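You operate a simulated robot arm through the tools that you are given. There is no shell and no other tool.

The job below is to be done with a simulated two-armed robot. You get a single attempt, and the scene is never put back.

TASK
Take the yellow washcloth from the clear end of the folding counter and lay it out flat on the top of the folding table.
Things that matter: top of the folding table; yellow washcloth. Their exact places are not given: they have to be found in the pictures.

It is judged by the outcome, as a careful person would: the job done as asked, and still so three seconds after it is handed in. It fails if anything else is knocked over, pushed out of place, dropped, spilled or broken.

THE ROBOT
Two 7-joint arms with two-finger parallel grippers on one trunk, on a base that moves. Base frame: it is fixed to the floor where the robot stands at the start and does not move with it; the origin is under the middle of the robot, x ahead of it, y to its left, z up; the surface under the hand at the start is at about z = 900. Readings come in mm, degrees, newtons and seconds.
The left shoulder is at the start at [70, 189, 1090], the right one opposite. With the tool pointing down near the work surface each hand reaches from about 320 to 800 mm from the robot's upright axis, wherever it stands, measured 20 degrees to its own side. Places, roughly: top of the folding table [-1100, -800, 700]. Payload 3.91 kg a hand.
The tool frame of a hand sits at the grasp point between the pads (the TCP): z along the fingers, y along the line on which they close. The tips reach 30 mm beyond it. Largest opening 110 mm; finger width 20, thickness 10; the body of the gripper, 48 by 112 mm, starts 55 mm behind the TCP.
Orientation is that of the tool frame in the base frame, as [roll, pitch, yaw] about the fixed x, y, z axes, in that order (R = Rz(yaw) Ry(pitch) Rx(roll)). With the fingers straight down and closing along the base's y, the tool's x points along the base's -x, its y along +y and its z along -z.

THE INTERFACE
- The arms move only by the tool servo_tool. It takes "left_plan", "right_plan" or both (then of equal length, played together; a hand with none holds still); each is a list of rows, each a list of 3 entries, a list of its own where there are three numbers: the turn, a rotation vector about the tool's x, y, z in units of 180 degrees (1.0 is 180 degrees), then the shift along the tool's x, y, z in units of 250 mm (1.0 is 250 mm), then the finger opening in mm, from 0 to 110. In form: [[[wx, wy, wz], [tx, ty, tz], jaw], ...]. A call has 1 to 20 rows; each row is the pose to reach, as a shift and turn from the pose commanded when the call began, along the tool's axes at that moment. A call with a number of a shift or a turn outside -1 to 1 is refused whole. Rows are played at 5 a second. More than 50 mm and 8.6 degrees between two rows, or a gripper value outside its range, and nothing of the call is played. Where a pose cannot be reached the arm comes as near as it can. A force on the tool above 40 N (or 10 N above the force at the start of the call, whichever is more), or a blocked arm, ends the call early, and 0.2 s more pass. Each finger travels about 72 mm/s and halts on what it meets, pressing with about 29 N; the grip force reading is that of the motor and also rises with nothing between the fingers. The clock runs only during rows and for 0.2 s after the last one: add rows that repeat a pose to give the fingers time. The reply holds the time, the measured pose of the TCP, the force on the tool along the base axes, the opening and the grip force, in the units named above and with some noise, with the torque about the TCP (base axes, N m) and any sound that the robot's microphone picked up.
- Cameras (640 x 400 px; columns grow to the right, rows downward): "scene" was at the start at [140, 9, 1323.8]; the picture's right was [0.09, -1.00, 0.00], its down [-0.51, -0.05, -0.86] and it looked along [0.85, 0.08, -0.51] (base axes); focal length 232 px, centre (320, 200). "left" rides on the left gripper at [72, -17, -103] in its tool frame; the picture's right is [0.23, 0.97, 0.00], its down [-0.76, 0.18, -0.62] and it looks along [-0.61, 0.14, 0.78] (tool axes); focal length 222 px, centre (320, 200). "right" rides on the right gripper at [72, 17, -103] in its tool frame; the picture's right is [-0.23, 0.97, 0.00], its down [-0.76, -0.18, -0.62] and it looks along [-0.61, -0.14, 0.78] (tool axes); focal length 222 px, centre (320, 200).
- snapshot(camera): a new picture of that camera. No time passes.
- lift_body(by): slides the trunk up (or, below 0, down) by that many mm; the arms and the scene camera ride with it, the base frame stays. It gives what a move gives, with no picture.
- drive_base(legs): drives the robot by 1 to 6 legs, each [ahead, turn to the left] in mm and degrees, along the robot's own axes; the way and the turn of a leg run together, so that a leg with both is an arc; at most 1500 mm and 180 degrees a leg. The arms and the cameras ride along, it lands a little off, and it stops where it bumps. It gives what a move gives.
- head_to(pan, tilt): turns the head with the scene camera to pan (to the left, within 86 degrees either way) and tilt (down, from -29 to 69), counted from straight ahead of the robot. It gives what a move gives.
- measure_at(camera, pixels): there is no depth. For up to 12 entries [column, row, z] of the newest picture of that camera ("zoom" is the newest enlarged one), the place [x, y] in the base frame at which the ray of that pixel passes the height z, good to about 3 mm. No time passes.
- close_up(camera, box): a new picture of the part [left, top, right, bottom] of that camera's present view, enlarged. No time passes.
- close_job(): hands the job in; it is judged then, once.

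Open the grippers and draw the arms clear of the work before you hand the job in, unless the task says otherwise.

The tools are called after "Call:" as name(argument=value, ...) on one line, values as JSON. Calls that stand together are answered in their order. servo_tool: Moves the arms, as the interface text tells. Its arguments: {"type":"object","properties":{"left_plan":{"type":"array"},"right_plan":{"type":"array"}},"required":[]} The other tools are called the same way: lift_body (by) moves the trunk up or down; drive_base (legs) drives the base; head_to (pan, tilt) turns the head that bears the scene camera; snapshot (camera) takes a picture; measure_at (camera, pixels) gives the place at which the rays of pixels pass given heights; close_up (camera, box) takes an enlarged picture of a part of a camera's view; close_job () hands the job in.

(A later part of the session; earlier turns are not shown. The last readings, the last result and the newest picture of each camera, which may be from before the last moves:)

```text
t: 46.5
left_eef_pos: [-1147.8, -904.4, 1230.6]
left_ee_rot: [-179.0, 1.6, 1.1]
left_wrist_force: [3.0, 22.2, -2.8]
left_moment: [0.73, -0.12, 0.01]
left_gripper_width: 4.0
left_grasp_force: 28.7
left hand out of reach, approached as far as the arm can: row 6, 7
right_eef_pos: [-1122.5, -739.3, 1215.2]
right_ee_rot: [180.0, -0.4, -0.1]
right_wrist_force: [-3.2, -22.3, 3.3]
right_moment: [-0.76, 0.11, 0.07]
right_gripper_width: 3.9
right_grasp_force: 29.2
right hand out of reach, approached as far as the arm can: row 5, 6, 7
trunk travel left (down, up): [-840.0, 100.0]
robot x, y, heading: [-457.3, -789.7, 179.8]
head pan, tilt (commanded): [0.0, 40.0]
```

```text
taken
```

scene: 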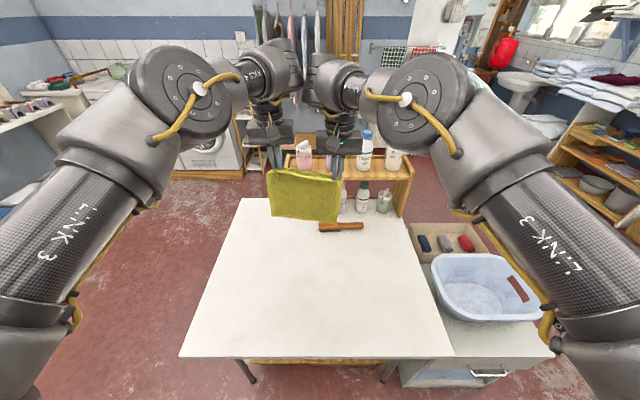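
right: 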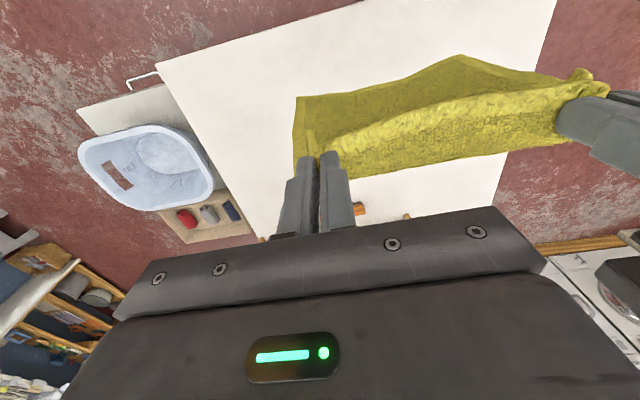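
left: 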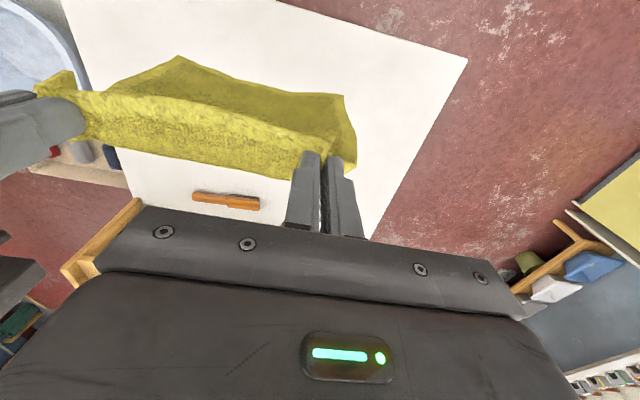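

The arms reach their limit at x≈−1123 (right) and −1148 (left), leaving a slight stagger and 22 N of pull. I bring both back level to x≈−1105 with the earlier 155 mm spacing.

Call:
servo_tool(left_plan=[[[0, 0, 0], [0.06, -0.02, 0.02], 0], [[0, 0, 0], [0.12, -0.036, 0.04], 0], [[0, 0, 0], [0.17, -0.036, 0.056], 0], [[0, 0, 0], [0.17, -0.036, 0.056], 0]], right_plan=[[[0, 0, 0], [0.02, 0, 0], 0], [[0, 0, 0], [0.04, 0, 0], 0], [[0, 0, 0], [0.07, 0, 0], 0], [[0, 0, 0], [0.07, 0, 0], 0]])

```text
t: 47.5
left_eef_pos: [-1104.0, -893.9, 1208.1]
left_ee_rot: [-179.4, 0.6, 1.2]
left_wrist_force: [-0.8, 4.2, -0.4]
left_moment: [0.13, 0.0, 0.02]
left_gripper_width: 3.6
left_grasp_force: 29.5
right_eef_pos: [-1108.0, -737.6, 1222.4]
right_ee_rot: [179.9, 0.7, -0.4]
right_wrist_force: [0.7, -3.5, -0.8]
right_moment: [-0.14, 0.01, 0.08]
right_gripper_width: 3.4
right_grasp_force: 29.0
trunk travel left (down, up): [-840.0, 100.0]
robot x, y, heading: [-463.5, -785.5, 179.4]
head pan, tilt (commanded): [0.0, 40.0]
```

Spacing is 156 mm again; the left hand is about 14 mm lower than the right. I level both to z≈1216.

Call:
servo_tool(left_plan=[[[0, 0, 0], [-0.008, 0, -0.032], 0], [[0, 0, 0], [-0.008, 0, -0.032], 0]], right_plan=[[[0, 0, 0], [0.004, 0, 0.024], 0], [[0, 0, 0], [0.004, 0, 0.024], 0]])

Call:
lift_body(by=-170)

Call:
snapshot(camera="scene")

Call:
snapshot(camera="left")

Call:
snapshot(camera="right")

```text
t: 48.1
left_eef_pos: [-1104.4, -891.4, 1215.6]
left_ee_rot: [-179.6, 0.5, 0.7]
left_wrist_force: [-0.8, 3.7, -1.1]
left_moment: [0.14, -0.02, 0.04]
left_gripper_width: 3.6
left_grasp_force: 29.5
right_eef_pos: [-1107.8, -732.9, 1217.1]
right_ee_rot: [179.7, 0.4, -0.9]
right_wrist_force: [-0.2, -4.3, 0.5]
right_moment: [-0.14, -0.01, 0.07]
right_gripper_width: 3.6
right_grasp_force: 28.9
trunk travel left (down, up): [-840.0, 100.0]
robot x, y, heading: [-462.1, -787.1, 179.3]
head pan, tilt (commanded): [0.0, 40.0]
```

```text
t: 50.0
left_eef_pos: [-1103.5, -890.2, 1046.4]
left_ee_rot: [-179.7, 0.6, 0.5]
left_wrist_force: [-0.2, 3.1, -0.2]
left_moment: [0.09, 0.02, 0.06]
left_gripper_width: 3.3
left_grasp_force: 28.2
right_eef_pos: [-1108.0, -732.8, 1045.7]
right_ee_rot: [179.8, 0.4, -0.8]
right_wrist_force: [-0.2, -3.3, -0.9]
right_moment: [-0.1, -0.01, 0.04]
right_gripper_width: 3.5
right_grasp_force: 29.2
trunk travel left (down, up): [-670.0, 270.0]
robot x, y, heading: [-457.7, -787.6, 179.6]
head pan, tilt (commanded): [0.0, 40.0]
```

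```text
taken
```

scene: 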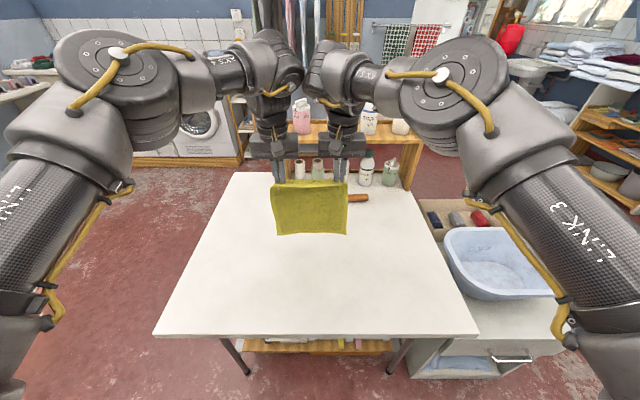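

```text
taken
```

left: 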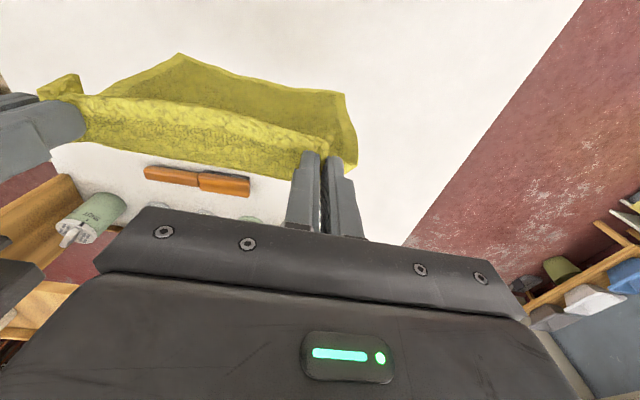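

```text
taken
```

right: 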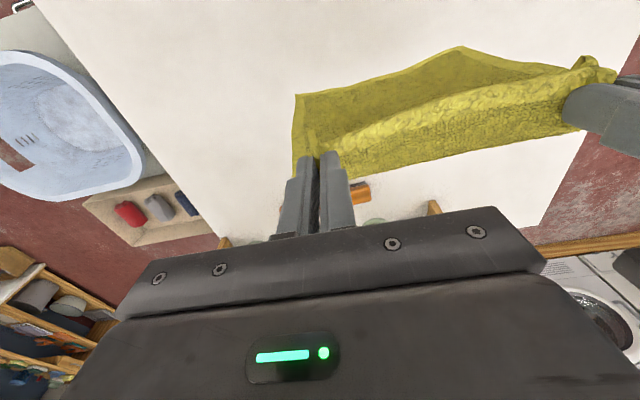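

The cloth hangs above the table with its lower edge from about (180,53) to (345,93) in the left picture. I estimate its lower edge height by measuring those pixels at several heights.

Call:
measure_at(camera="left", pixels=[[343, 93, 740], [343, 93, 770], [343, 93, 800], [343, 93, 830], [180, 53, 740], [180, 53, 770], [180, 53, 800], [180, 53, 830]])

Call:
measure_at(camera="scene", pixels=[[277, 235, 770], [277, 235, 800], [345, 234, 770], [345, 234, 800], [310, 235, 790], [153, 336, 735], [480, 335, 735], [349, 197, 745]])

```text
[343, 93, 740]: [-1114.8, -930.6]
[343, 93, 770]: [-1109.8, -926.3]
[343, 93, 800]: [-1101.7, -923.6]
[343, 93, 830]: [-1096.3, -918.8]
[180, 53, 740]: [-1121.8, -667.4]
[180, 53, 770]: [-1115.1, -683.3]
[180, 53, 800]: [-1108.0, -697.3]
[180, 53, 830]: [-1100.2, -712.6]
```

```text
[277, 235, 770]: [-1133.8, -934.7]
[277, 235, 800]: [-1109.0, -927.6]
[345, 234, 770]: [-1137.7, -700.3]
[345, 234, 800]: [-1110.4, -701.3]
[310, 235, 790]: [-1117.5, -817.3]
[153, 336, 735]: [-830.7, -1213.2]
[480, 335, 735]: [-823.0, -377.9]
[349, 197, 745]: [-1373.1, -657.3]
```

The lower edge is at x≈−1108, z≈797, about 60 mm over the table. I move 35 mm further ahead for a better final margin, then lower the trunk 60 mm so the far edge just touches.

Call:
drive_base(legs=[[35, 0]])

Call:
lift_body(by=-62)

Call:
snapshot(camera="scene")

Call:
snapshot(camera="left")

```text
t: 50.9
left_eef_pos: [-1131.8, -891.2, 1052.9]
left_ee_rot: [-179.3, 1.2, 0.6]
left_wrist_force: [0.3, 1.9, 0.8]
left_moment: [0.06, 0.03, 0.05]
left_gripper_width: 3.6
left_grasp_force: 29.1
right_eef_pos: [-1134.0, -734.5, 1052.6]
right_ee_rot: [179.8, 1.0, -0.7]
right_wrist_force: [0.8, -0.9, 0.6]
right_moment: [-0.08, 0.02, 0.05]
right_gripper_width: 3.6
right_grasp_force: 30.2
trunk travel left (down, up): [-670.0, 270.0]
robot x, y, heading: [-494.4, -790.8, 179.6]
head pan, tilt (commanded): [0.0, 40.0]
```

```text
t: 51.9
left_eef_pos: [-1135.8, -889.2, 988.5]
left_ee_rot: [-179.5, 0.9, 0.8]
left_wrist_force: [0.4, 2.1, 0.3]
left_moment: [0.03, 0.0, 0.02]
left_gripper_width: 3.6
left_grasp_force: 28.9
right_eef_pos: [-1140.6, -735.6, 988.2]
right_ee_rot: [179.8, 0.6, -0.7]
right_wrist_force: [0.0, -2.8, 0.5]
right_moment: [-0.07, 0.04, 0.04]
right_gripper_width: 3.6
right_grasp_force: 29.1
trunk travel left (down, up): [-608.0, 332.0]
robot x, y, heading: [-496.5, -787.1, 179.5]
head pan, tilt (commanded): [0.0, 40.0]
```

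```text
taken
```

scene: 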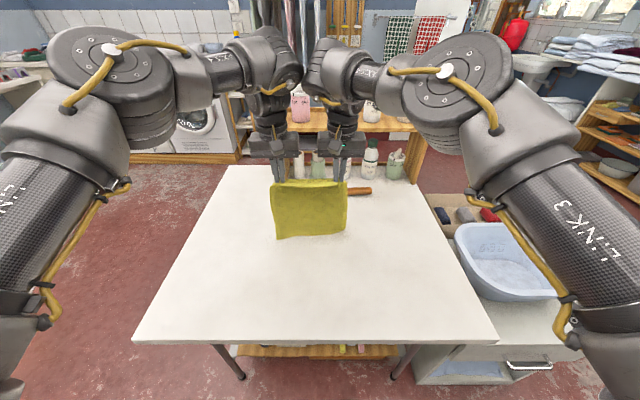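

```text
taken
```

left: 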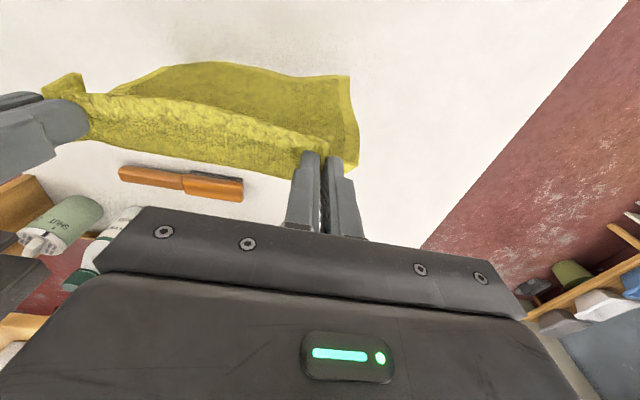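

The lower edge seems to be at or near the surface. I zoom in and measure where it meets z=737.

Call:
close_up(camera="scene", box=[240, 150, 400, 250])

Call:
measure_at(camera="scene", pixels=[[279, 238, 737], [346, 231, 737], [315, 235, 737]])

Call:
measure_at(camera="left", pixels=[[349, 77, 737], [215, 63, 737], [130, 75, 737]])

```text
4.00 times, centred on (320, 200) of scene
```

zoom: 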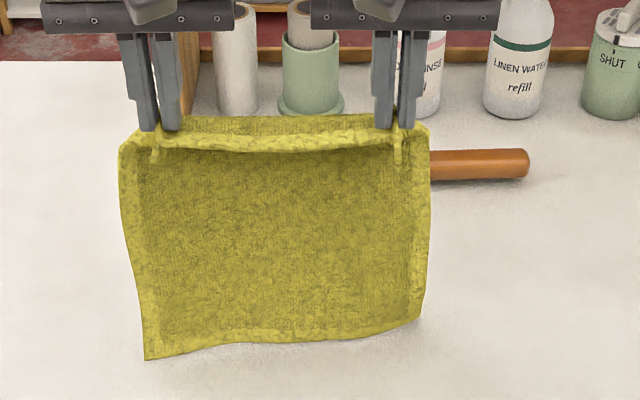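

```text
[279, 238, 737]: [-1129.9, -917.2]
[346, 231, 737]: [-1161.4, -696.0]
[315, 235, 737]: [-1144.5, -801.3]
```

```text
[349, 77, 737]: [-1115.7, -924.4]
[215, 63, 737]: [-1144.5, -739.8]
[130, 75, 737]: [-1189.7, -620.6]
```

The lower edge is at the surface around x≈−1145. I now draw both hands 65 mm back towards the robot while lowering 22 mm, so the far edge stays and the cloth starts to lie down away from me.

Call:
servo_tool(left_plan=[[[0, 0, 0], [0.02, 0, 0.03], 0], [[0, 0, 0], [0.06, 0, 0.045], 0], [[0, 0, 0], [0.11, 0, 0.055], 0], [[0, 0, 0], [0.16, 0, 0.065], 0], [[0, 0, 0], [0.21, 0, 0.075], 0], [[0, 0, 0], [0.26, 0, 0.088], 0], [[0, 0, 0], [0.26, 0, 0.088], 0]], right_plan=[[[0, 0, 0], [0.02, 0, 0.03], 0], [[0, 0, 0], [0.06, 0, 0.045], 0], [[0, 0, 0], [0.11, 0, 0.055], 0], [[0, 0, 0], [0.16, 0, 0.065], 0], [[0, 0, 0], [0.21, 0, 0.075], 0], [[0, 0, 0], [0.26, 0, 0.088], 0], [[0, 0, 0], [0.26, 0, 0.088], 0]])

Call:
close_up(camera="scene", box=[220, 140, 420, 265])

Call:
snapshot(camera="left")

Call:
snapshot(camera="right")

```text
t: 53.5
left_eef_pos: [-1071.7, -888.2, 964.3]
left_ee_rot: [-179.5, 0.9, 0.5]
left_wrist_force: [-0.1, -0.5, -0.7]
left_moment: [0.02, -0.02, 0.05]
left_gripper_width: 3.5
left_grasp_force: 29.4
right_eef_pos: [-1075.0, -735.7, 963.9]
right_ee_rot: [179.8, 0.6, -0.6]
right_wrist_force: [-0.5, 0.5, 0.2]
right_moment: [-0.01, -0.02, 0.04]
right_gripper_width: 3.4
right_grasp_force: 28.8
trunk travel left (down, up): [-608.0, 332.0]
robot x, y, heading: [-495.7, -789.3, 179.5]
head pan, tilt (commanded): [0.0, 40.0]
```

```text
3.20 times, centred on (320, 202) of scene
```

zoom: 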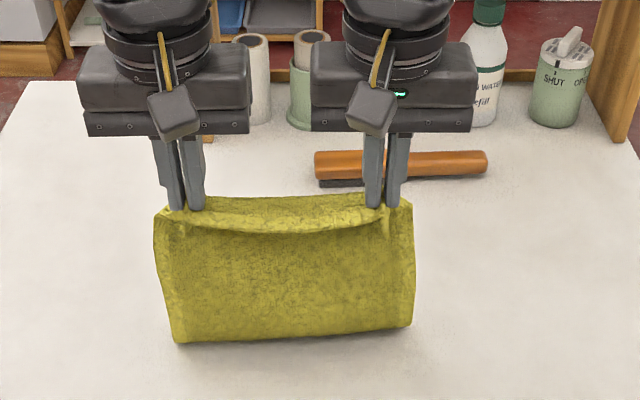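

```text
taken
```

left: 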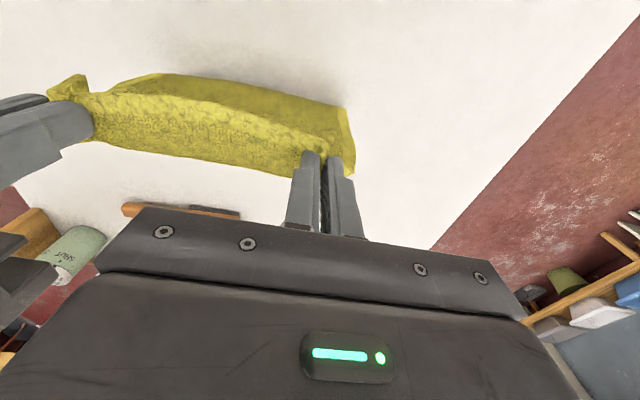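

```text
taken
```

right: 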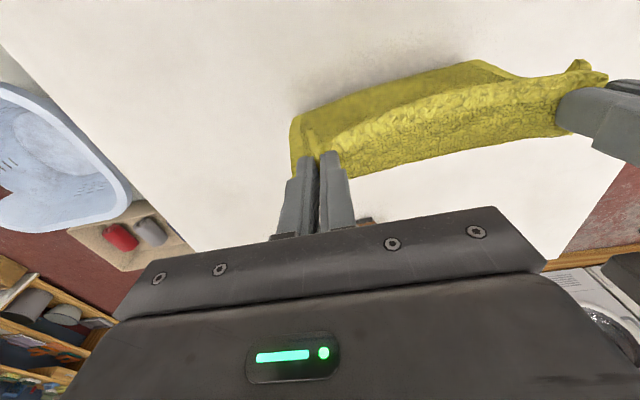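

The cloth's lowest visible line is now at zoom (178,343)–(412,326). I measure where that lies on the table to see whether the far edge stayed or slid along.

Call:
measure_at(camera="zoom", pixels=[[178, 343, 737], [295, 336, 737], [412, 326, 737]])

Call:
measure_at(camera="left", pixels=[[348, 108, 737], [155, 75, 737], [250, 84, 737]])

Call:
measure_at(camera="right", pixels=[[292, 118, 737], [480, 60, 737], [390, 80, 737]])

```text
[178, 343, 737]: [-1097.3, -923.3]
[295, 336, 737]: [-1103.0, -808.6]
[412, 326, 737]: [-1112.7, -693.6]
```

```text
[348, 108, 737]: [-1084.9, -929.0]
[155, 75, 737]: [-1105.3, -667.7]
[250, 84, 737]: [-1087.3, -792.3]
```

```text
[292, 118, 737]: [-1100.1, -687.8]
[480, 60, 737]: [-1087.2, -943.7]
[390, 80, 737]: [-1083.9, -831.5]
```

The bend on the table at x≈−1100 with hands at −1073 fits the far edge staying near −1145. I continue by alternating: back the base 55 mm, lower 40 mm, and check.

Call:
drive_base(legs=[[-55, 0]])

Call:
lift_body(by=-40)

Call:
close_up(camera="scene", box=[220, 140, 420, 265])

Call:
snapshot(camera="left")

```text
t: 54.5
left_eef_pos: [-1019.4, -888.5, 964.3]
left_ee_rot: [-179.5, 0.7, 0.5]
left_wrist_force: [-0.8, 0.6, -0.1]
left_moment: [-0.01, 0.01, 0.01]
left_gripper_width: 3.6
left_grasp_force: 28.7
right_eef_pos: [-1021.5, -735.4, 962.2]
right_ee_rot: [179.9, 0.5, -0.7]
right_wrist_force: [0.2, -0.2, -0.7]
right_moment: [0.02, -0.02, 0.06]
right_gripper_width: 3.7
right_grasp_force: 28.9
trunk travel left (down, up): [-608.0, 332.0]
robot x, y, heading: [-441.9, -788.8, 179.6]
head pan, tilt (commanded): [0.0, 40.0]
```

```text
t: 55.3
left_eef_pos: [-1018.3, -889.0, 924.8]
left_ee_rot: [-179.5, 0.8, 0.7]
left_wrist_force: [-0.5, 0.7, 0.5]
left_moment: [0.0, 0.01, 0.02]
left_gripper_width: 3.7
left_grasp_force: 29.0
right_eef_pos: [-1021.9, -736.0, 924.0]
right_ee_rot: [179.8, 0.7, -0.7]
right_wrist_force: [-0.6, 0.3, 0.3]
right_moment: [0.02, -0.01, 0.02]
right_gripper_width: 3.3
right_grasp_force: 29.1
trunk travel left (down, up): [-568.0, 372.0]
robot x, y, heading: [-441.5, -788.9, 179.6]
head pan, tilt (commanded): [0.0, 40.0]
```

```text
3.20 times, centred on (320, 202) of scene
```

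zoom: 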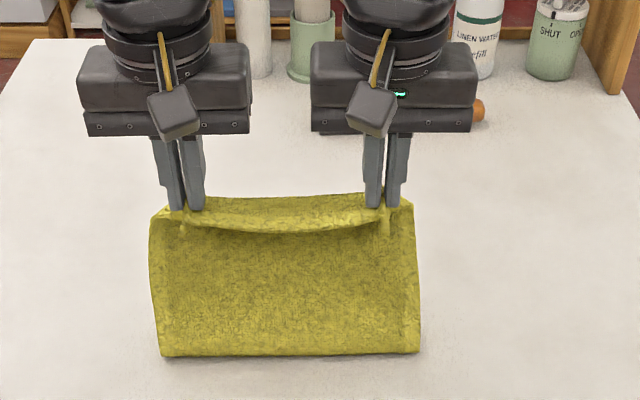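

```text
taken
```

left: 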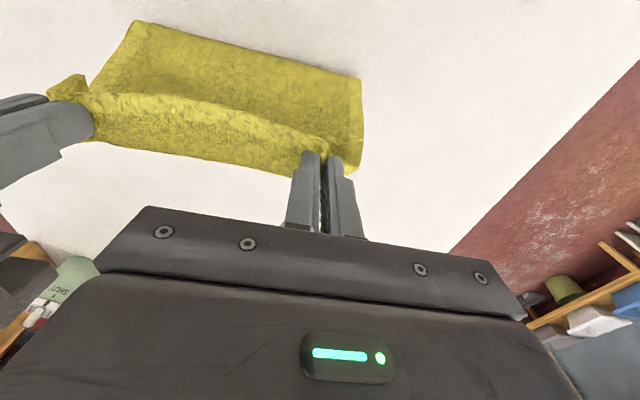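

I measure where the cloth's lowest line, zoom (160,356)–(420,352), lies now, to see which way the lower part bends.

Call:
measure_at(camera="zoom", pixels=[[160, 356, 737], [290, 355, 737], [420, 352, 737], [160, 356, 780], [420, 352, 780]])

Call:
measure_at(camera="left", pixels=[[360, 77, 737], [135, 21, 737], [250, 50, 737], [360, 77, 780], [135, 21, 780]])

Call:
snapshot(camera="right")

Call:
snapshot(camera="scene")

```text
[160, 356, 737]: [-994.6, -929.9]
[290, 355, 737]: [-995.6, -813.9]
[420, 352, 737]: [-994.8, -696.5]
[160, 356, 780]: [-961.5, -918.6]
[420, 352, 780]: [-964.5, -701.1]
```

```text
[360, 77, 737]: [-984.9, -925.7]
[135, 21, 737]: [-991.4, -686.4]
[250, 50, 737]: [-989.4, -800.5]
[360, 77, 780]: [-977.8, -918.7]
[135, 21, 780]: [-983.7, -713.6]
```

```text
taken
```

right: 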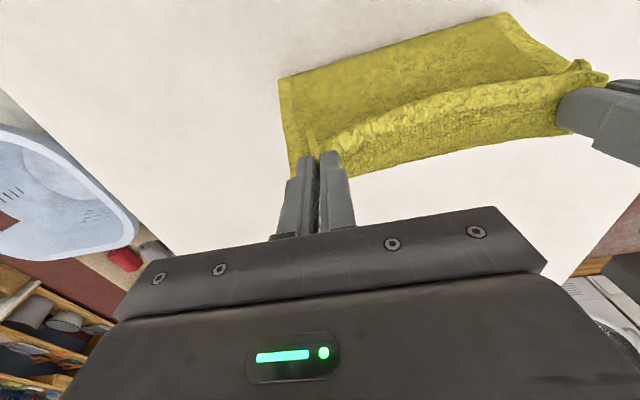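

```text
taken
```

scene: 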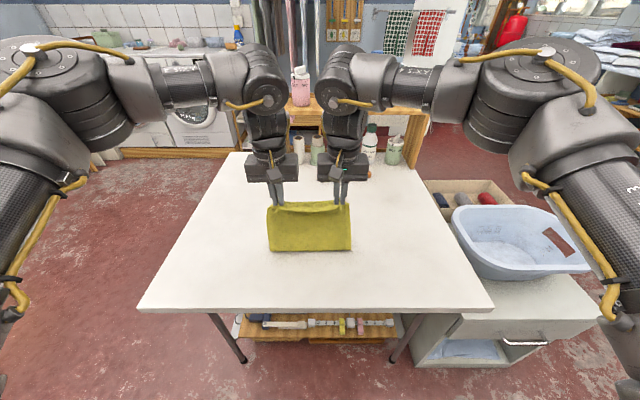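

The lowest line is a bend on the table at x≈−993 with no hem showing, so the lower part lies underneath pointing away from me, but the far edge has slid to about −1078. I raise the cloth clear again, go back ahead, and will redo it by lowering further before pulling back so more weight rests on the table.

Call:
lift_body(by=100)

Call:
drive_base(legs=[[60, 0]])

Call:
servo_tool(left_plan=[[[0, 0, 0], [-0.06, 0, 0], 0], [[0, 0, 0], [-0.12, 0, 0], 0], [[0, 0, 0], [-0.18, 0, 0], 0], [[0, 0, 0], [-0.24, 0, 0], 0], [[0, 0, 0], [-0.24, 0, 0], 0]], right_plan=[[[0, 0, 0], [-0.06, 0, 0], 0], [[0, 0, 0], [-0.12, 0, 0], 0], [[0, 0, 0], [-0.18, 0, 0], 0], [[0, 0, 0], [-0.24, 0, 0], 0], [[0, 0, 0], [-0.24, 0, 0], 0]])

Call:
close_up(camera="scene", box=[220, 140, 420, 265])

Call:
snapshot(camera="left")

```text
t: 56.6
left_eef_pos: [-1018.0, -888.7, 1024.3]
left_ee_rot: [-179.5, 0.7, 0.6]
left_wrist_force: [-0.8, -0.1, -0.6]
left_moment: [0.0, 0.0, -0.01]
left_gripper_width: 3.5
left_grasp_force: 29.5
right_eef_pos: [-1021.6, -736.2, 1022.2]
right_ee_rot: [179.8, 0.6, -0.7]
right_wrist_force: [-0.1, -0.2, -0.3]
right_moment: [-0.02, -0.01, 0.05]
right_gripper_width: 3.3
right_grasp_force: 28.8
trunk travel left (down, up): [-668.0, 272.0]
robot x, y, heading: [-440.8, -788.4, 179.8]
head pan, tilt (commanded): [0.0, 40.0]
```

```text
t: 57.6
left_eef_pos: [-1065.0, -888.5, 1032.8]
left_ee_rot: [-179.5, 1.4, 0.5]
left_wrist_force: [0.2, -0.5, 0.2]
left_moment: [0.02, 0.01, 0.06]
left_gripper_width: 3.6
left_grasp_force: 29.1
right_eef_pos: [-1069.5, -736.3, 1031.1]
right_ee_rot: [179.8, 1.3, -0.5]
right_wrist_force: [0.1, -1.0, 0.7]
right_moment: [-0.03, 0.02, 0.06]
right_gripper_width: 3.4
right_grasp_force: 29.1
trunk travel left (down, up): [-668.0, 272.0]
robot x, y, heading: [-503.5, -789.5, 179.7]
head pan, tilt (commanded): [0.0, 40.0]
```

```text
t: 58.8
left_eef_pos: [-1130.5, -890.3, 1032.3]
left_ee_rot: [-179.5, 1.3, 0.5]
left_wrist_force: [-1.1, 2.1, 0.1]
left_moment: [0.05, 0.01, 0.04]
left_gripper_width: 3.6
left_grasp_force: 28.9
right_eef_pos: [-1134.9, -733.9, 1028.7]
right_ee_rot: [179.8, 1.1, -0.4]
right_wrist_force: [0.1, -1.5, -0.4]
right_moment: [-0.04, 0.01, 0.07]
right_gripper_width: 3.6
right_grasp_force: 28.7
trunk travel left (down, up): [-668.0, 272.0]
robot x, y, heading: [-502.1, -790.9, 179.6]
head pan, tilt (commanded): [0.0, 40.0]
```

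```text
3.20 times, centred on (320, 202) of scene
```

zoom: 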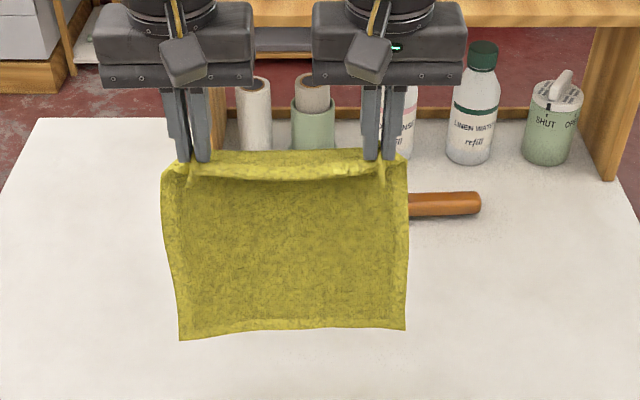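

```text
taken
```

left: 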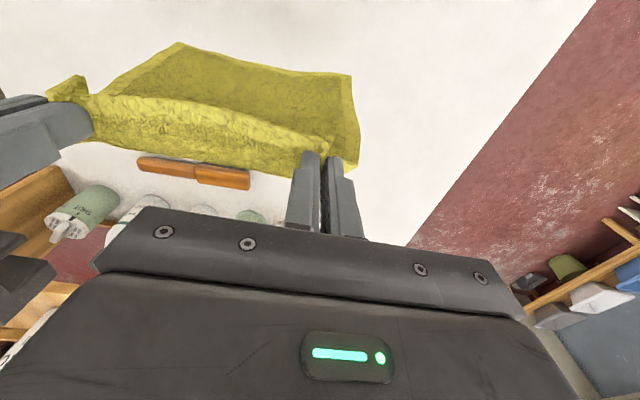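

The cloth hangs free again with its hem visible, hands at x≈−1133. I lower 38 mm to just touch, then move the hands 40 mm back while lowering 40 mm so the far edge turns away from me.

Call:
lift_body(by=-38)

Call:
servo_tool(left_plan=[[[0, 0, 0], [0.02, 0, 0.02], 0], [[0, 0, 0], [0.05, 0, 0.04], 0], [[0, 0, 0], [0.08, 0, 0.07], 0], [[0, 0, 0], [0.11, 0, 0.1], 0], [[0, 0, 0], [0.14, 0, 0.13], 0], [[0, 0, 0], [0.16, 0, 0.16], 0], [[0, 0, 0], [0.16, 0, 0.16], 0]], right_plan=[[[0, 0, 0], [0.02, 0, 0.02], 0], [[0, 0, 0], [0.05, 0, 0.04], 0], [[0, 0, 0], [0.08, 0, 0.07], 0], [[0, 0, 0], [0.11, 0, 0.1], 0], [[0, 0, 0], [0.14, 0, 0.13], 0], [[0, 0, 0], [0.16, 0, 0.16], 0], [[0, 0, 0], [0.16, 0, 0.16], 0]])

Call:
close_up(camera="scene", box=[220, 140, 420, 265])

Call:
snapshot(camera="left")

```text
t: 59.6
left_eef_pos: [-1131.6, -889.8, 992.6]
left_ee_rot: [-179.4, 1.3, 0.5]
left_wrist_force: [0.1, 1.3, 0.6]
left_moment: [0.02, 0.0, 0.05]
left_gripper_width: 3.6
left_grasp_force: 28.6
right_eef_pos: [-1135.5, -734.7, 991.5]
right_ee_rot: [179.9, 0.9, -0.5]
right_wrist_force: [0.1, -0.9, 0.0]
right_moment: [-0.05, 0.02, 0.03]
right_gripper_width: 3.2
right_grasp_force: 29.1
trunk travel left (down, up): [-630.0, 310.0]
robot x, y, heading: [-502.3, -787.5, 179.4]
head pan, tilt (commanded): [0.0, 40.0]
```

```text
t: 61.2
left_eef_pos: [-1092.9, -889.1, 951.1]
left_ee_rot: [-179.4, 1.2, 0.6]
left_wrist_force: [0.3, 1.5, -0.4]
left_moment: [0.04, -0.01, 0.04]
left_gripper_width: 3.3
left_grasp_force: 29.3
right_eef_pos: [-1096.5, -734.2, 950.0]
right_ee_rot: [179.8, 0.9, -0.4]
right_wrist_force: [-0.5, -1.5, -0.1]
right_moment: [0.0, 0.0, 0.05]
right_gripper_width: 3.3
right_grasp_force: 28.8
trunk travel left (down, up): [-630.0, 310.0]
robot x, y, heading: [-500.4, -789.1, 179.4]
head pan, tilt (commanded): [0.0, 40.0]
```

```text
3.20 times, centred on (320, 202) of scene
```

zoom: 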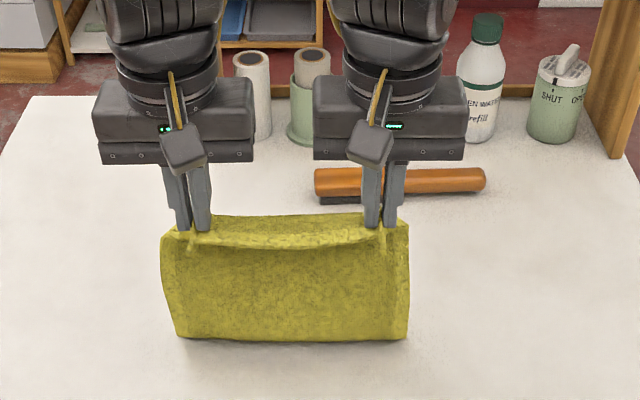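

```text
taken
```

left: 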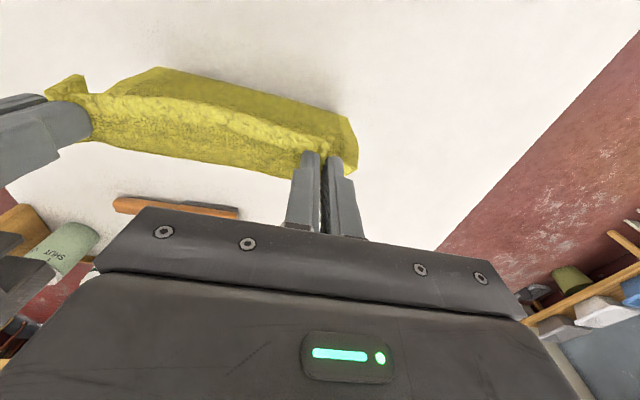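

The lower hem has turned away behind the bend. I lower the trunk a further 80 mm so more of the cloth rests on the table.

Call:
lift_body(by=-80)

Call:
snapshot(camera="scene")

Call:
snapshot(camera="left")

Call:
snapshot(camera="right")

Call:
close_up(camera="scene", box=[220, 140, 420, 265])

```text
t: 62.4
left_eef_pos: [-1092.2, -888.4, 871.4]
left_ee_rot: [-179.5, 1.2, 0.5]
left_wrist_force: [-0.6, 2.1, 0.5]
left_moment: [0.03, 0.04, 0.03]
left_gripper_width: 3.8
left_grasp_force: 28.2
right_eef_pos: [-1097.6, -734.5, 869.7]
right_ee_rot: [179.8, 0.9, -0.6]
right_wrist_force: [0.2, -0.8, 0.0]
right_moment: [-0.03, 0.0, 0.06]
right_gripper_width: 3.5
right_grasp_force: 28.9
trunk travel left (down, up): [-550.0, 390.0]
robot x, y, heading: [-502.8, -789.4, 179.5]
head pan, tilt (commanded): [0.0, 40.0]
```

```text
taken
```

scene: 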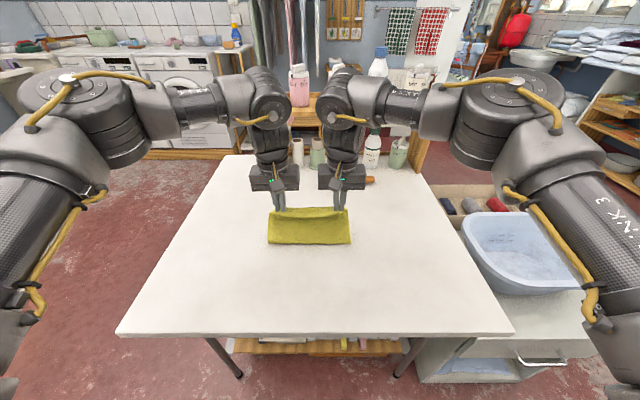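

```text
taken
```

left: 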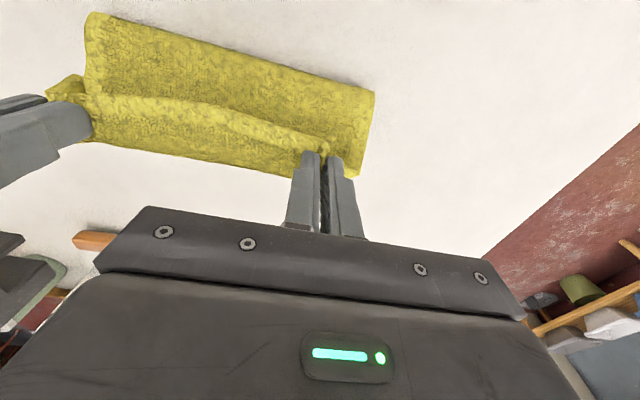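

```text
taken
```

right: 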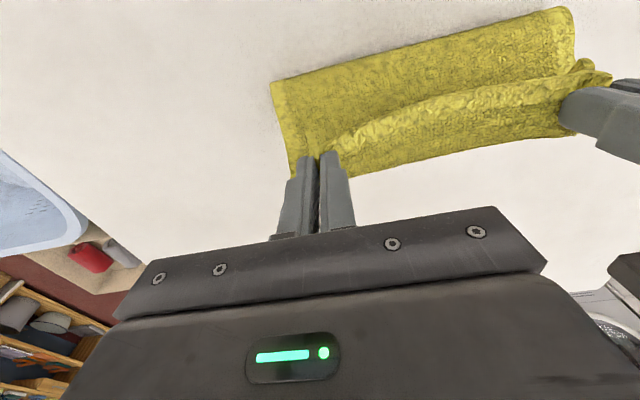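

```text
3.20 times, centred on (320, 202) of scene
```

zoom: 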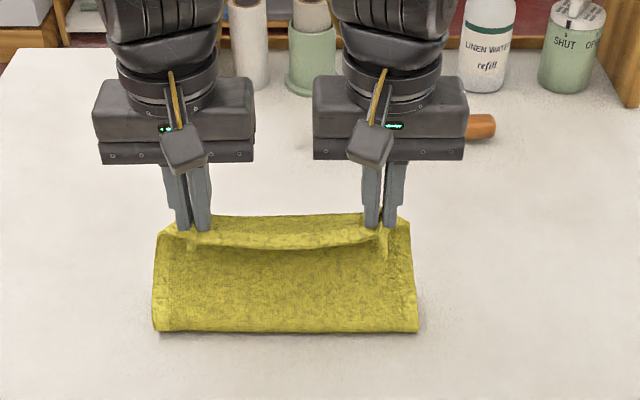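

A fold lies on the table with the bend towards me at zoom (155,331)–(417,331). I measure its position.

Call:
measure_at(camera="zoom", pixels=[[155, 331, 740], [285, 331, 740], [417, 331, 740]])

Call:
measure_at(camera="left", pixels=[[373, 92, 740], [90, 14, 740], [230, 52, 740]])

Call:
measure_at(camera="right", pixels=[[272, 85, 740], [568, 9, 740], [420, 47, 740]])

```text
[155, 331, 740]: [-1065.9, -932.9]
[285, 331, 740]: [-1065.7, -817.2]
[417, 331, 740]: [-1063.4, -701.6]
```

```text
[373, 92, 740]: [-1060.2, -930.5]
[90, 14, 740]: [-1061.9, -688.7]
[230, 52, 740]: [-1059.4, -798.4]
```

```text
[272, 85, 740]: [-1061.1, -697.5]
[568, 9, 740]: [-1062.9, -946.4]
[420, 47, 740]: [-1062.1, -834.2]
```

All three views place the bend at x≈−1062, so the tail should reach to about −1185. I now back the base 80 mm at this height to unroll the fold over the resting part.

Call:
drive_base(legs=[[-80, 0]])

Call:
close_up(camera="scene", box=[220, 140, 420, 265])

Call:
snapshot(camera="left")

Call:
snapshot(camera="right")

```text
t: 63.4
left_eef_pos: [-1012.3, -889.2, 873.1]
left_ee_rot: [-179.5, 1.2, 0.6]
left_wrist_force: [0.2, 0.9, 1.3]
left_moment: [0.02, 0.0, -0.01]
left_gripper_width: 3.6
left_grasp_force: 28.7
right_eef_pos: [-1015.4, -735.3, 872.5]
right_ee_rot: [179.9, 1.1, -0.6]
right_wrist_force: [0.8, -0.5, 0.4]
right_moment: [-0.04, 0.01, 0.06]
right_gripper_width: 3.4
right_grasp_force: 28.7
trunk travel left (down, up): [-550.0, 390.0]
robot x, y, heading: [-422.8, -789.2, 179.5]
head pan, tilt (commanded): [0.0, 40.0]
```

```text
3.20 times, centred on (320, 202) of scene
```

zoom: 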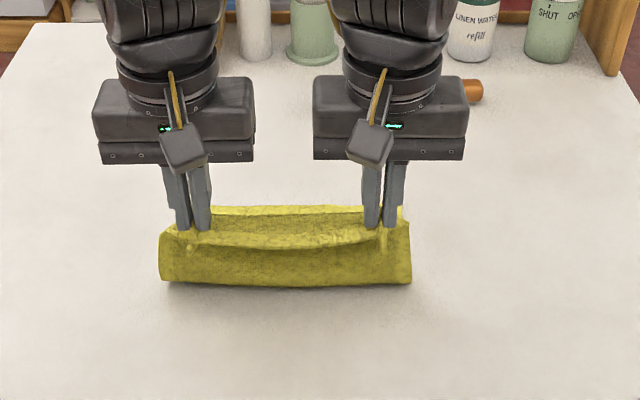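

```text
taken
```

left: 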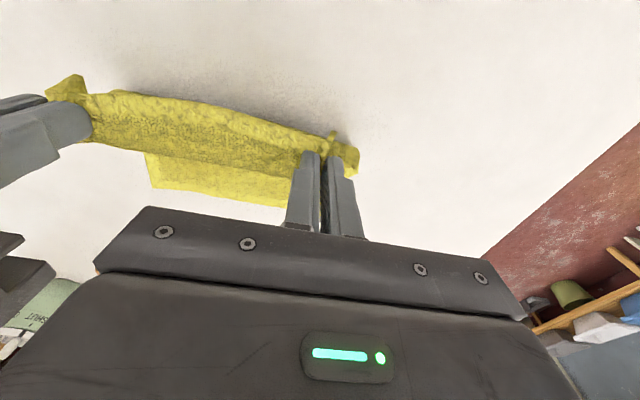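

```text
taken
```

right: 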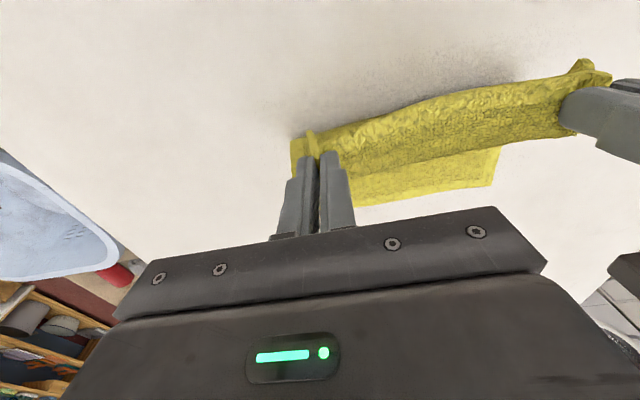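

The tail is now visible lying out beyond the hands: far edge from (152,189) in the left picture and (370,203)–(492,187) in the right one. I measure it.

Call:
measure_at(camera="right", pixels=[[370, 204, 740], [492, 187, 740], [498, 150, 740]])

Call:
measure_at(camera="left", pixels=[[152, 189, 740], [280, 206, 740], [146, 153, 740]])

Call:
measure_at(camera="zoom", pixels=[[165, 280, 760], [405, 283, 760], [240, 206, 740], [400, 206, 740], [285, 286, 760]])

```text
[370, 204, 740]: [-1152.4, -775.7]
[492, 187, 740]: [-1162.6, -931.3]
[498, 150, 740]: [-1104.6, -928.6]
```

```text
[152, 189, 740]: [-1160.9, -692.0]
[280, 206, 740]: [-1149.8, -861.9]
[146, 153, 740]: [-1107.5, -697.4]
```

```text
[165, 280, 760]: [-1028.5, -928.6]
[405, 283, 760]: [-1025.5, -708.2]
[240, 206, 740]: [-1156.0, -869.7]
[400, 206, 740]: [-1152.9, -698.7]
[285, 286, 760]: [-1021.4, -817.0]
```

Far edge lies flat at x≈−1157, y −692…−931. I continue: back 45 mm, lower 40 mm, back 30 mm.

Call:
drive_base(legs=[[-45, 0]])

Call:
lift_body(by=-40)

Call:
drive_base(legs=[[-25, 0]])

Call:
close_up(camera="scene", box=[220, 140, 420, 265])

Call:
snapshot(camera="left")

Call:
snapshot(camera="right")

```text
t: 64.3
left_eef_pos: [-967.3, -889.6, 872.3]
left_ee_rot: [-179.4, 1.2, 0.5]
left_wrist_force: [-0.5, 0.7, 0.1]
left_moment: [0.04, 0.04, 0.01]
left_gripper_width: 3.4
left_grasp_force: 28.9
right_eef_pos: [-972.2, -735.6, 869.6]
right_ee_rot: [179.8, 1.0, -0.6]
right_wrist_force: [0.0, -0.8, 0.4]
right_moment: [-0.02, 0.0, 0.05]
right_gripper_width: 3.4
right_grasp_force: 29.0
trunk travel left (down, up): [-550.0, 390.0]
robot x, y, heading: [-377.4, -788.6, 179.3]
head pan, tilt (commanded): [0.0, 40.0]
```

```text
t: 65.2
left_eef_pos: [-969.0, -889.9, 831.4]
left_ee_rot: [-179.3, 1.1, 0.4]
left_wrist_force: [-0.5, 0.7, 0.4]
left_moment: [0.07, -0.01, 0.06]
left_gripper_width: 3.5
left_grasp_force: 28.9
right_eef_pos: [-973.5, -735.8, 829.7]
right_ee_rot: [179.8, 0.9, -0.6]
right_wrist_force: [-0.5, 0.3, -1.1]
right_moment: [-0.05, 0.02, 0.06]
right_gripper_width: 3.6
right_grasp_force: 29.4
trunk travel left (down, up): [-510.0, 430.0]
robot x, y, heading: [-378.3, -789.3, 179.8]
head pan, tilt (commanded): [0.0, 40.0]
```

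```text
t: 66.0
left_eef_pos: [-942.9, -889.4, 831.5]
left_ee_rot: [-179.4, 1.1, 0.5]
left_wrist_force: [0.1, 1.2, -0.6]
left_moment: [0.01, 0.03, 0.03]
left_gripper_width: 3.6
left_grasp_force: 29.2
right_eef_pos: [-947.2, -734.7, 829.9]
right_ee_rot: [179.9, 0.9, -0.6]
right_wrist_force: [1.3, -0.8, 0.0]
right_moment: [0.0, 0.02, 0.02]
right_gripper_width: 3.3
right_grasp_force: 29.0
trunk travel left (down, up): [-510.0, 430.0]
robot x, y, heading: [-353.5, -786.7, 179.6]
head pan, tilt (commanded): [0.0, 40.0]
```

```text
3.20 times, centred on (320, 202) of scene
```

zoom: 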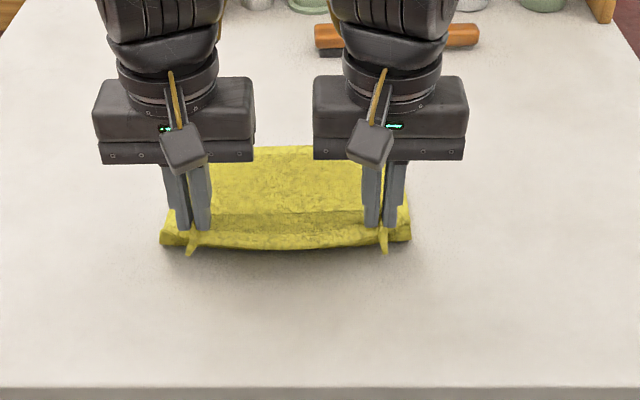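

```text
taken
```

left: 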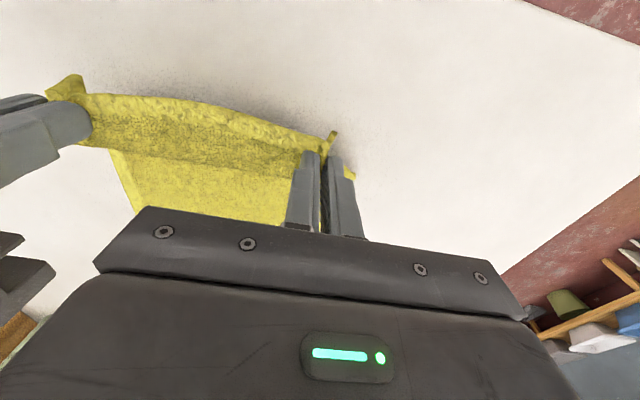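

```text
taken
```

right: 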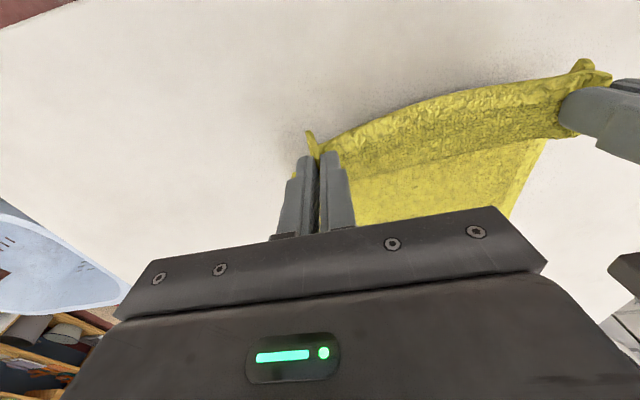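

The cloth is nearly laid out; hands at x≈−945, tips about 63 mm above the table. I lower 35 mm more and check where the far edge lies.

Call:
lift_body(by=-35)

Call:
close_up(camera="scene", box=[220, 140, 420, 265])

Call:
snapshot(camera="left")

Call:
measure_at(camera="zoom", pixels=[[250, 135, 738], [310, 133, 738], [300, 387, 738]])

```text
t: 66.8
left_eef_pos: [-942.9, -889.7, 796.7]
left_ee_rot: [-179.4, 1.2, 0.5]
left_wrist_force: [-0.4, 0.6, 0.2]
left_moment: [-0.01, 0.0, 0.06]
left_gripper_width: 3.6
left_grasp_force: 28.8
right_eef_pos: [-947.8, -735.2, 795.3]
right_ee_rot: [179.8, 0.9, -0.5]
right_wrist_force: [0.0, -1.6, 0.9]
right_moment: [-0.03, -0.04, 0.07]
right_gripper_width: 3.3
right_grasp_force: 28.9
trunk travel left (down, up): [-475.0, 465.0]
robot x, y, heading: [-354.5, -790.8, 179.8]
head pan, tilt (commanded): [0.0, 40.0]
```

```text
3.20 times, centred on (320, 202) of scene
```

zoom: 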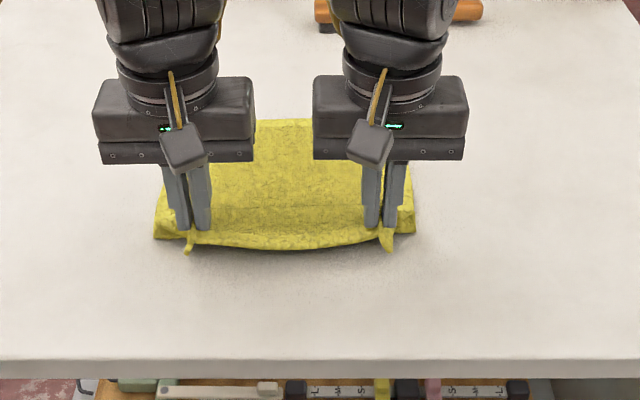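

```text
taken
```

left: 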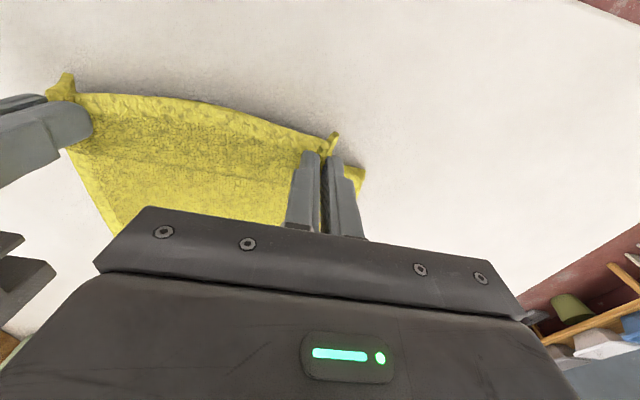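

```text
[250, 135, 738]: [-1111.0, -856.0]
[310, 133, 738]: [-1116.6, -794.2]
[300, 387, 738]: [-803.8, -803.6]
```

The far edge shows at zoom (285,120) between the hands, the table's near edge at about zoom (300,358). I measure these two before the final bit.

Call:
measure_at(camera="zoom", pixels=[[285, 120, 738], [300, 359, 738], [190, 250, 765], [388, 248, 765], [290, 250, 745]])

Call:
drive_base(legs=[[-15, 0]])

Call:
lift_body(by=-15)

Call:
close_up(camera="scene", box=[220, 140, 420, 265])

Call:
snapshot(camera="left")

Call:
snapshot(camera="right")

```text
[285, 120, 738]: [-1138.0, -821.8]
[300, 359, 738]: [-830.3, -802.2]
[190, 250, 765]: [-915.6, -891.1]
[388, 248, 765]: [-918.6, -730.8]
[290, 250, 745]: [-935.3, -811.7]
```

```text
t: 67.5
left_eef_pos: [-928.6, -889.8, 797.0]
left_ee_rot: [-179.4, 1.1, 0.6]
left_wrist_force: [0.5, 0.2, -0.6]
left_moment: [0.03, 0.03, 0.04]
left_gripper_width: 3.4
left_grasp_force: 28.8
right_eef_pos: [-932.9, -735.9, 795.2]
right_ee_rot: [179.8, 0.8, -0.6]
right_wrist_force: [0.7, -1.4, -0.1]
right_moment: [-0.05, 0.03, 0.07]
right_gripper_width: 3.6
right_grasp_force: 29.3
trunk travel left (down, up): [-475.0, 465.0]
robot x, y, heading: [-337.8, -789.8, 179.4]
head pan, tilt (commanded): [0.0, 40.0]
```

```text
t: 68.2
left_eef_pos: [-927.7, -888.7, 781.0]
left_ee_rot: [-179.4, 1.2, 0.5]
left_wrist_force: [0.1, 1.0, -0.1]
left_moment: [0.02, -0.03, 0.02]
left_gripper_width: 3.7
left_grasp_force: 28.9
right_eef_pos: [-932.7, -735.4, 780.1]
right_ee_rot: [179.8, 1.0, -0.5]
right_wrist_force: [0.2, -0.7, -0.1]
right_moment: [-0.04, 0.01, 0.05]
right_gripper_width: 3.4
right_grasp_force: 29.4
trunk travel left (down, up): [-460.0, 480.0]
robot x, y, heading: [-341.1, -786.0, 179.8]
head pan, tilt (commanded): [0.0, 40.0]
```

```text
3.20 times, centred on (320, 202) of scene
```

zoom: 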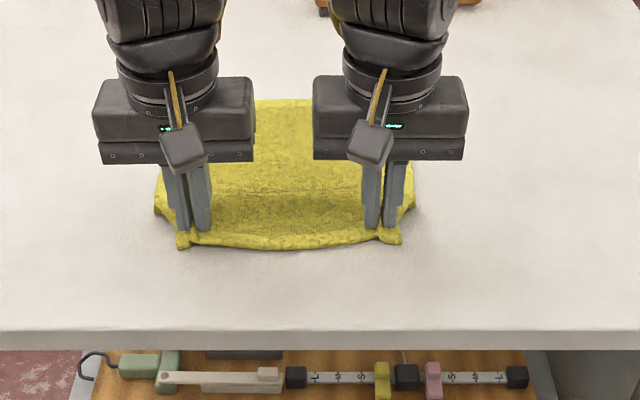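

```text
taken
```

left: 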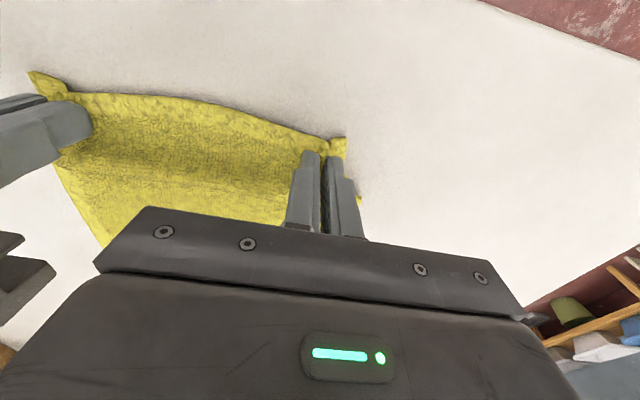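

```text
taken
```

right: 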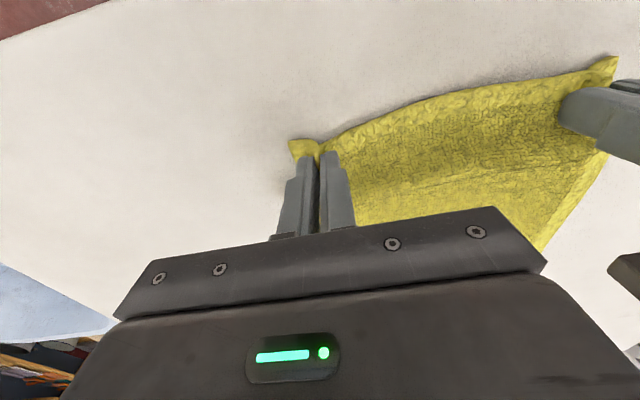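

The cloth is almost down; tips are about 13 mm above the table. I measure the far edge at zoom (285,101) to see how much slack is left.

Call:
measure_at(camera="zoom", pixels=[[285, 101, 738], [160, 205, 738], [413, 205, 738], [300, 331, 738]])

Call:
drive_base(legs=[[-20, 0]])

Call:
close_up(camera="scene", box=[220, 140, 420, 265])

Call:
snapshot(camera="left")

```text
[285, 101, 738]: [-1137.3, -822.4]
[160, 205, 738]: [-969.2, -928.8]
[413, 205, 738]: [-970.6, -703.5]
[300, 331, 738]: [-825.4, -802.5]
```

```text
t: 69.0
left_eef_pos: [-908.1, -890.1, 781.4]
left_ee_rot: [-179.5, 1.3, 0.5]
left_wrist_force: [-0.1, -0.1, 1.1]
left_moment: [0.0, 0.02, 0.01]
left_gripper_width: 3.6
left_grasp_force: 28.8
right_eef_pos: [-912.3, -735.2, 779.9]
right_ee_rot: [179.8, 1.0, -0.6]
right_wrist_force: [0.4, -0.8, -0.3]
right_moment: [-0.02, -0.01, 0.04]
right_gripper_width: 3.4
right_grasp_force: 29.2
trunk travel left (down, up): [-460.0, 480.0]
robot x, y, heading: [-314.9, -793.6, 179.5]
head pan, tilt (commanded): [0.0, 40.0]
```

```text
3.20 times, centred on (320, 202) of scene
```

zoom: 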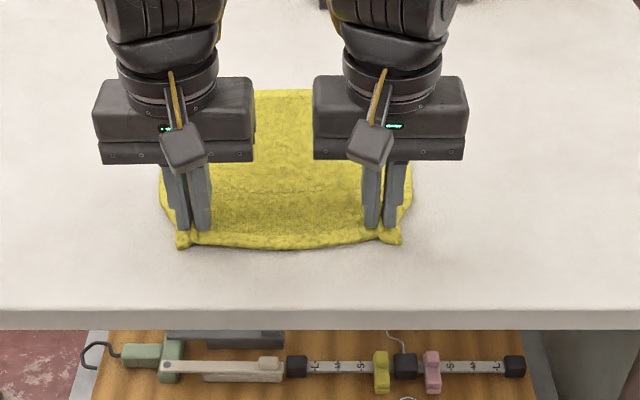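

```text
taken
```

left: 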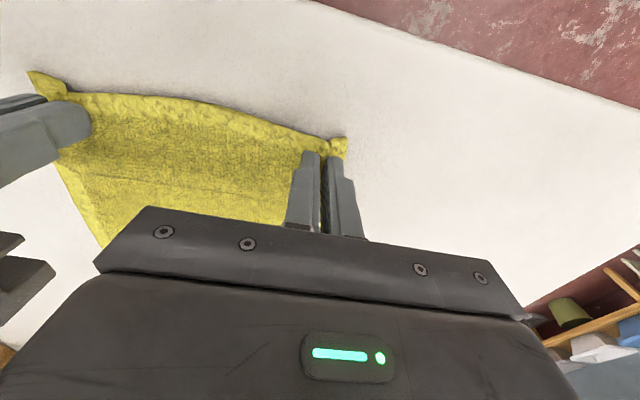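

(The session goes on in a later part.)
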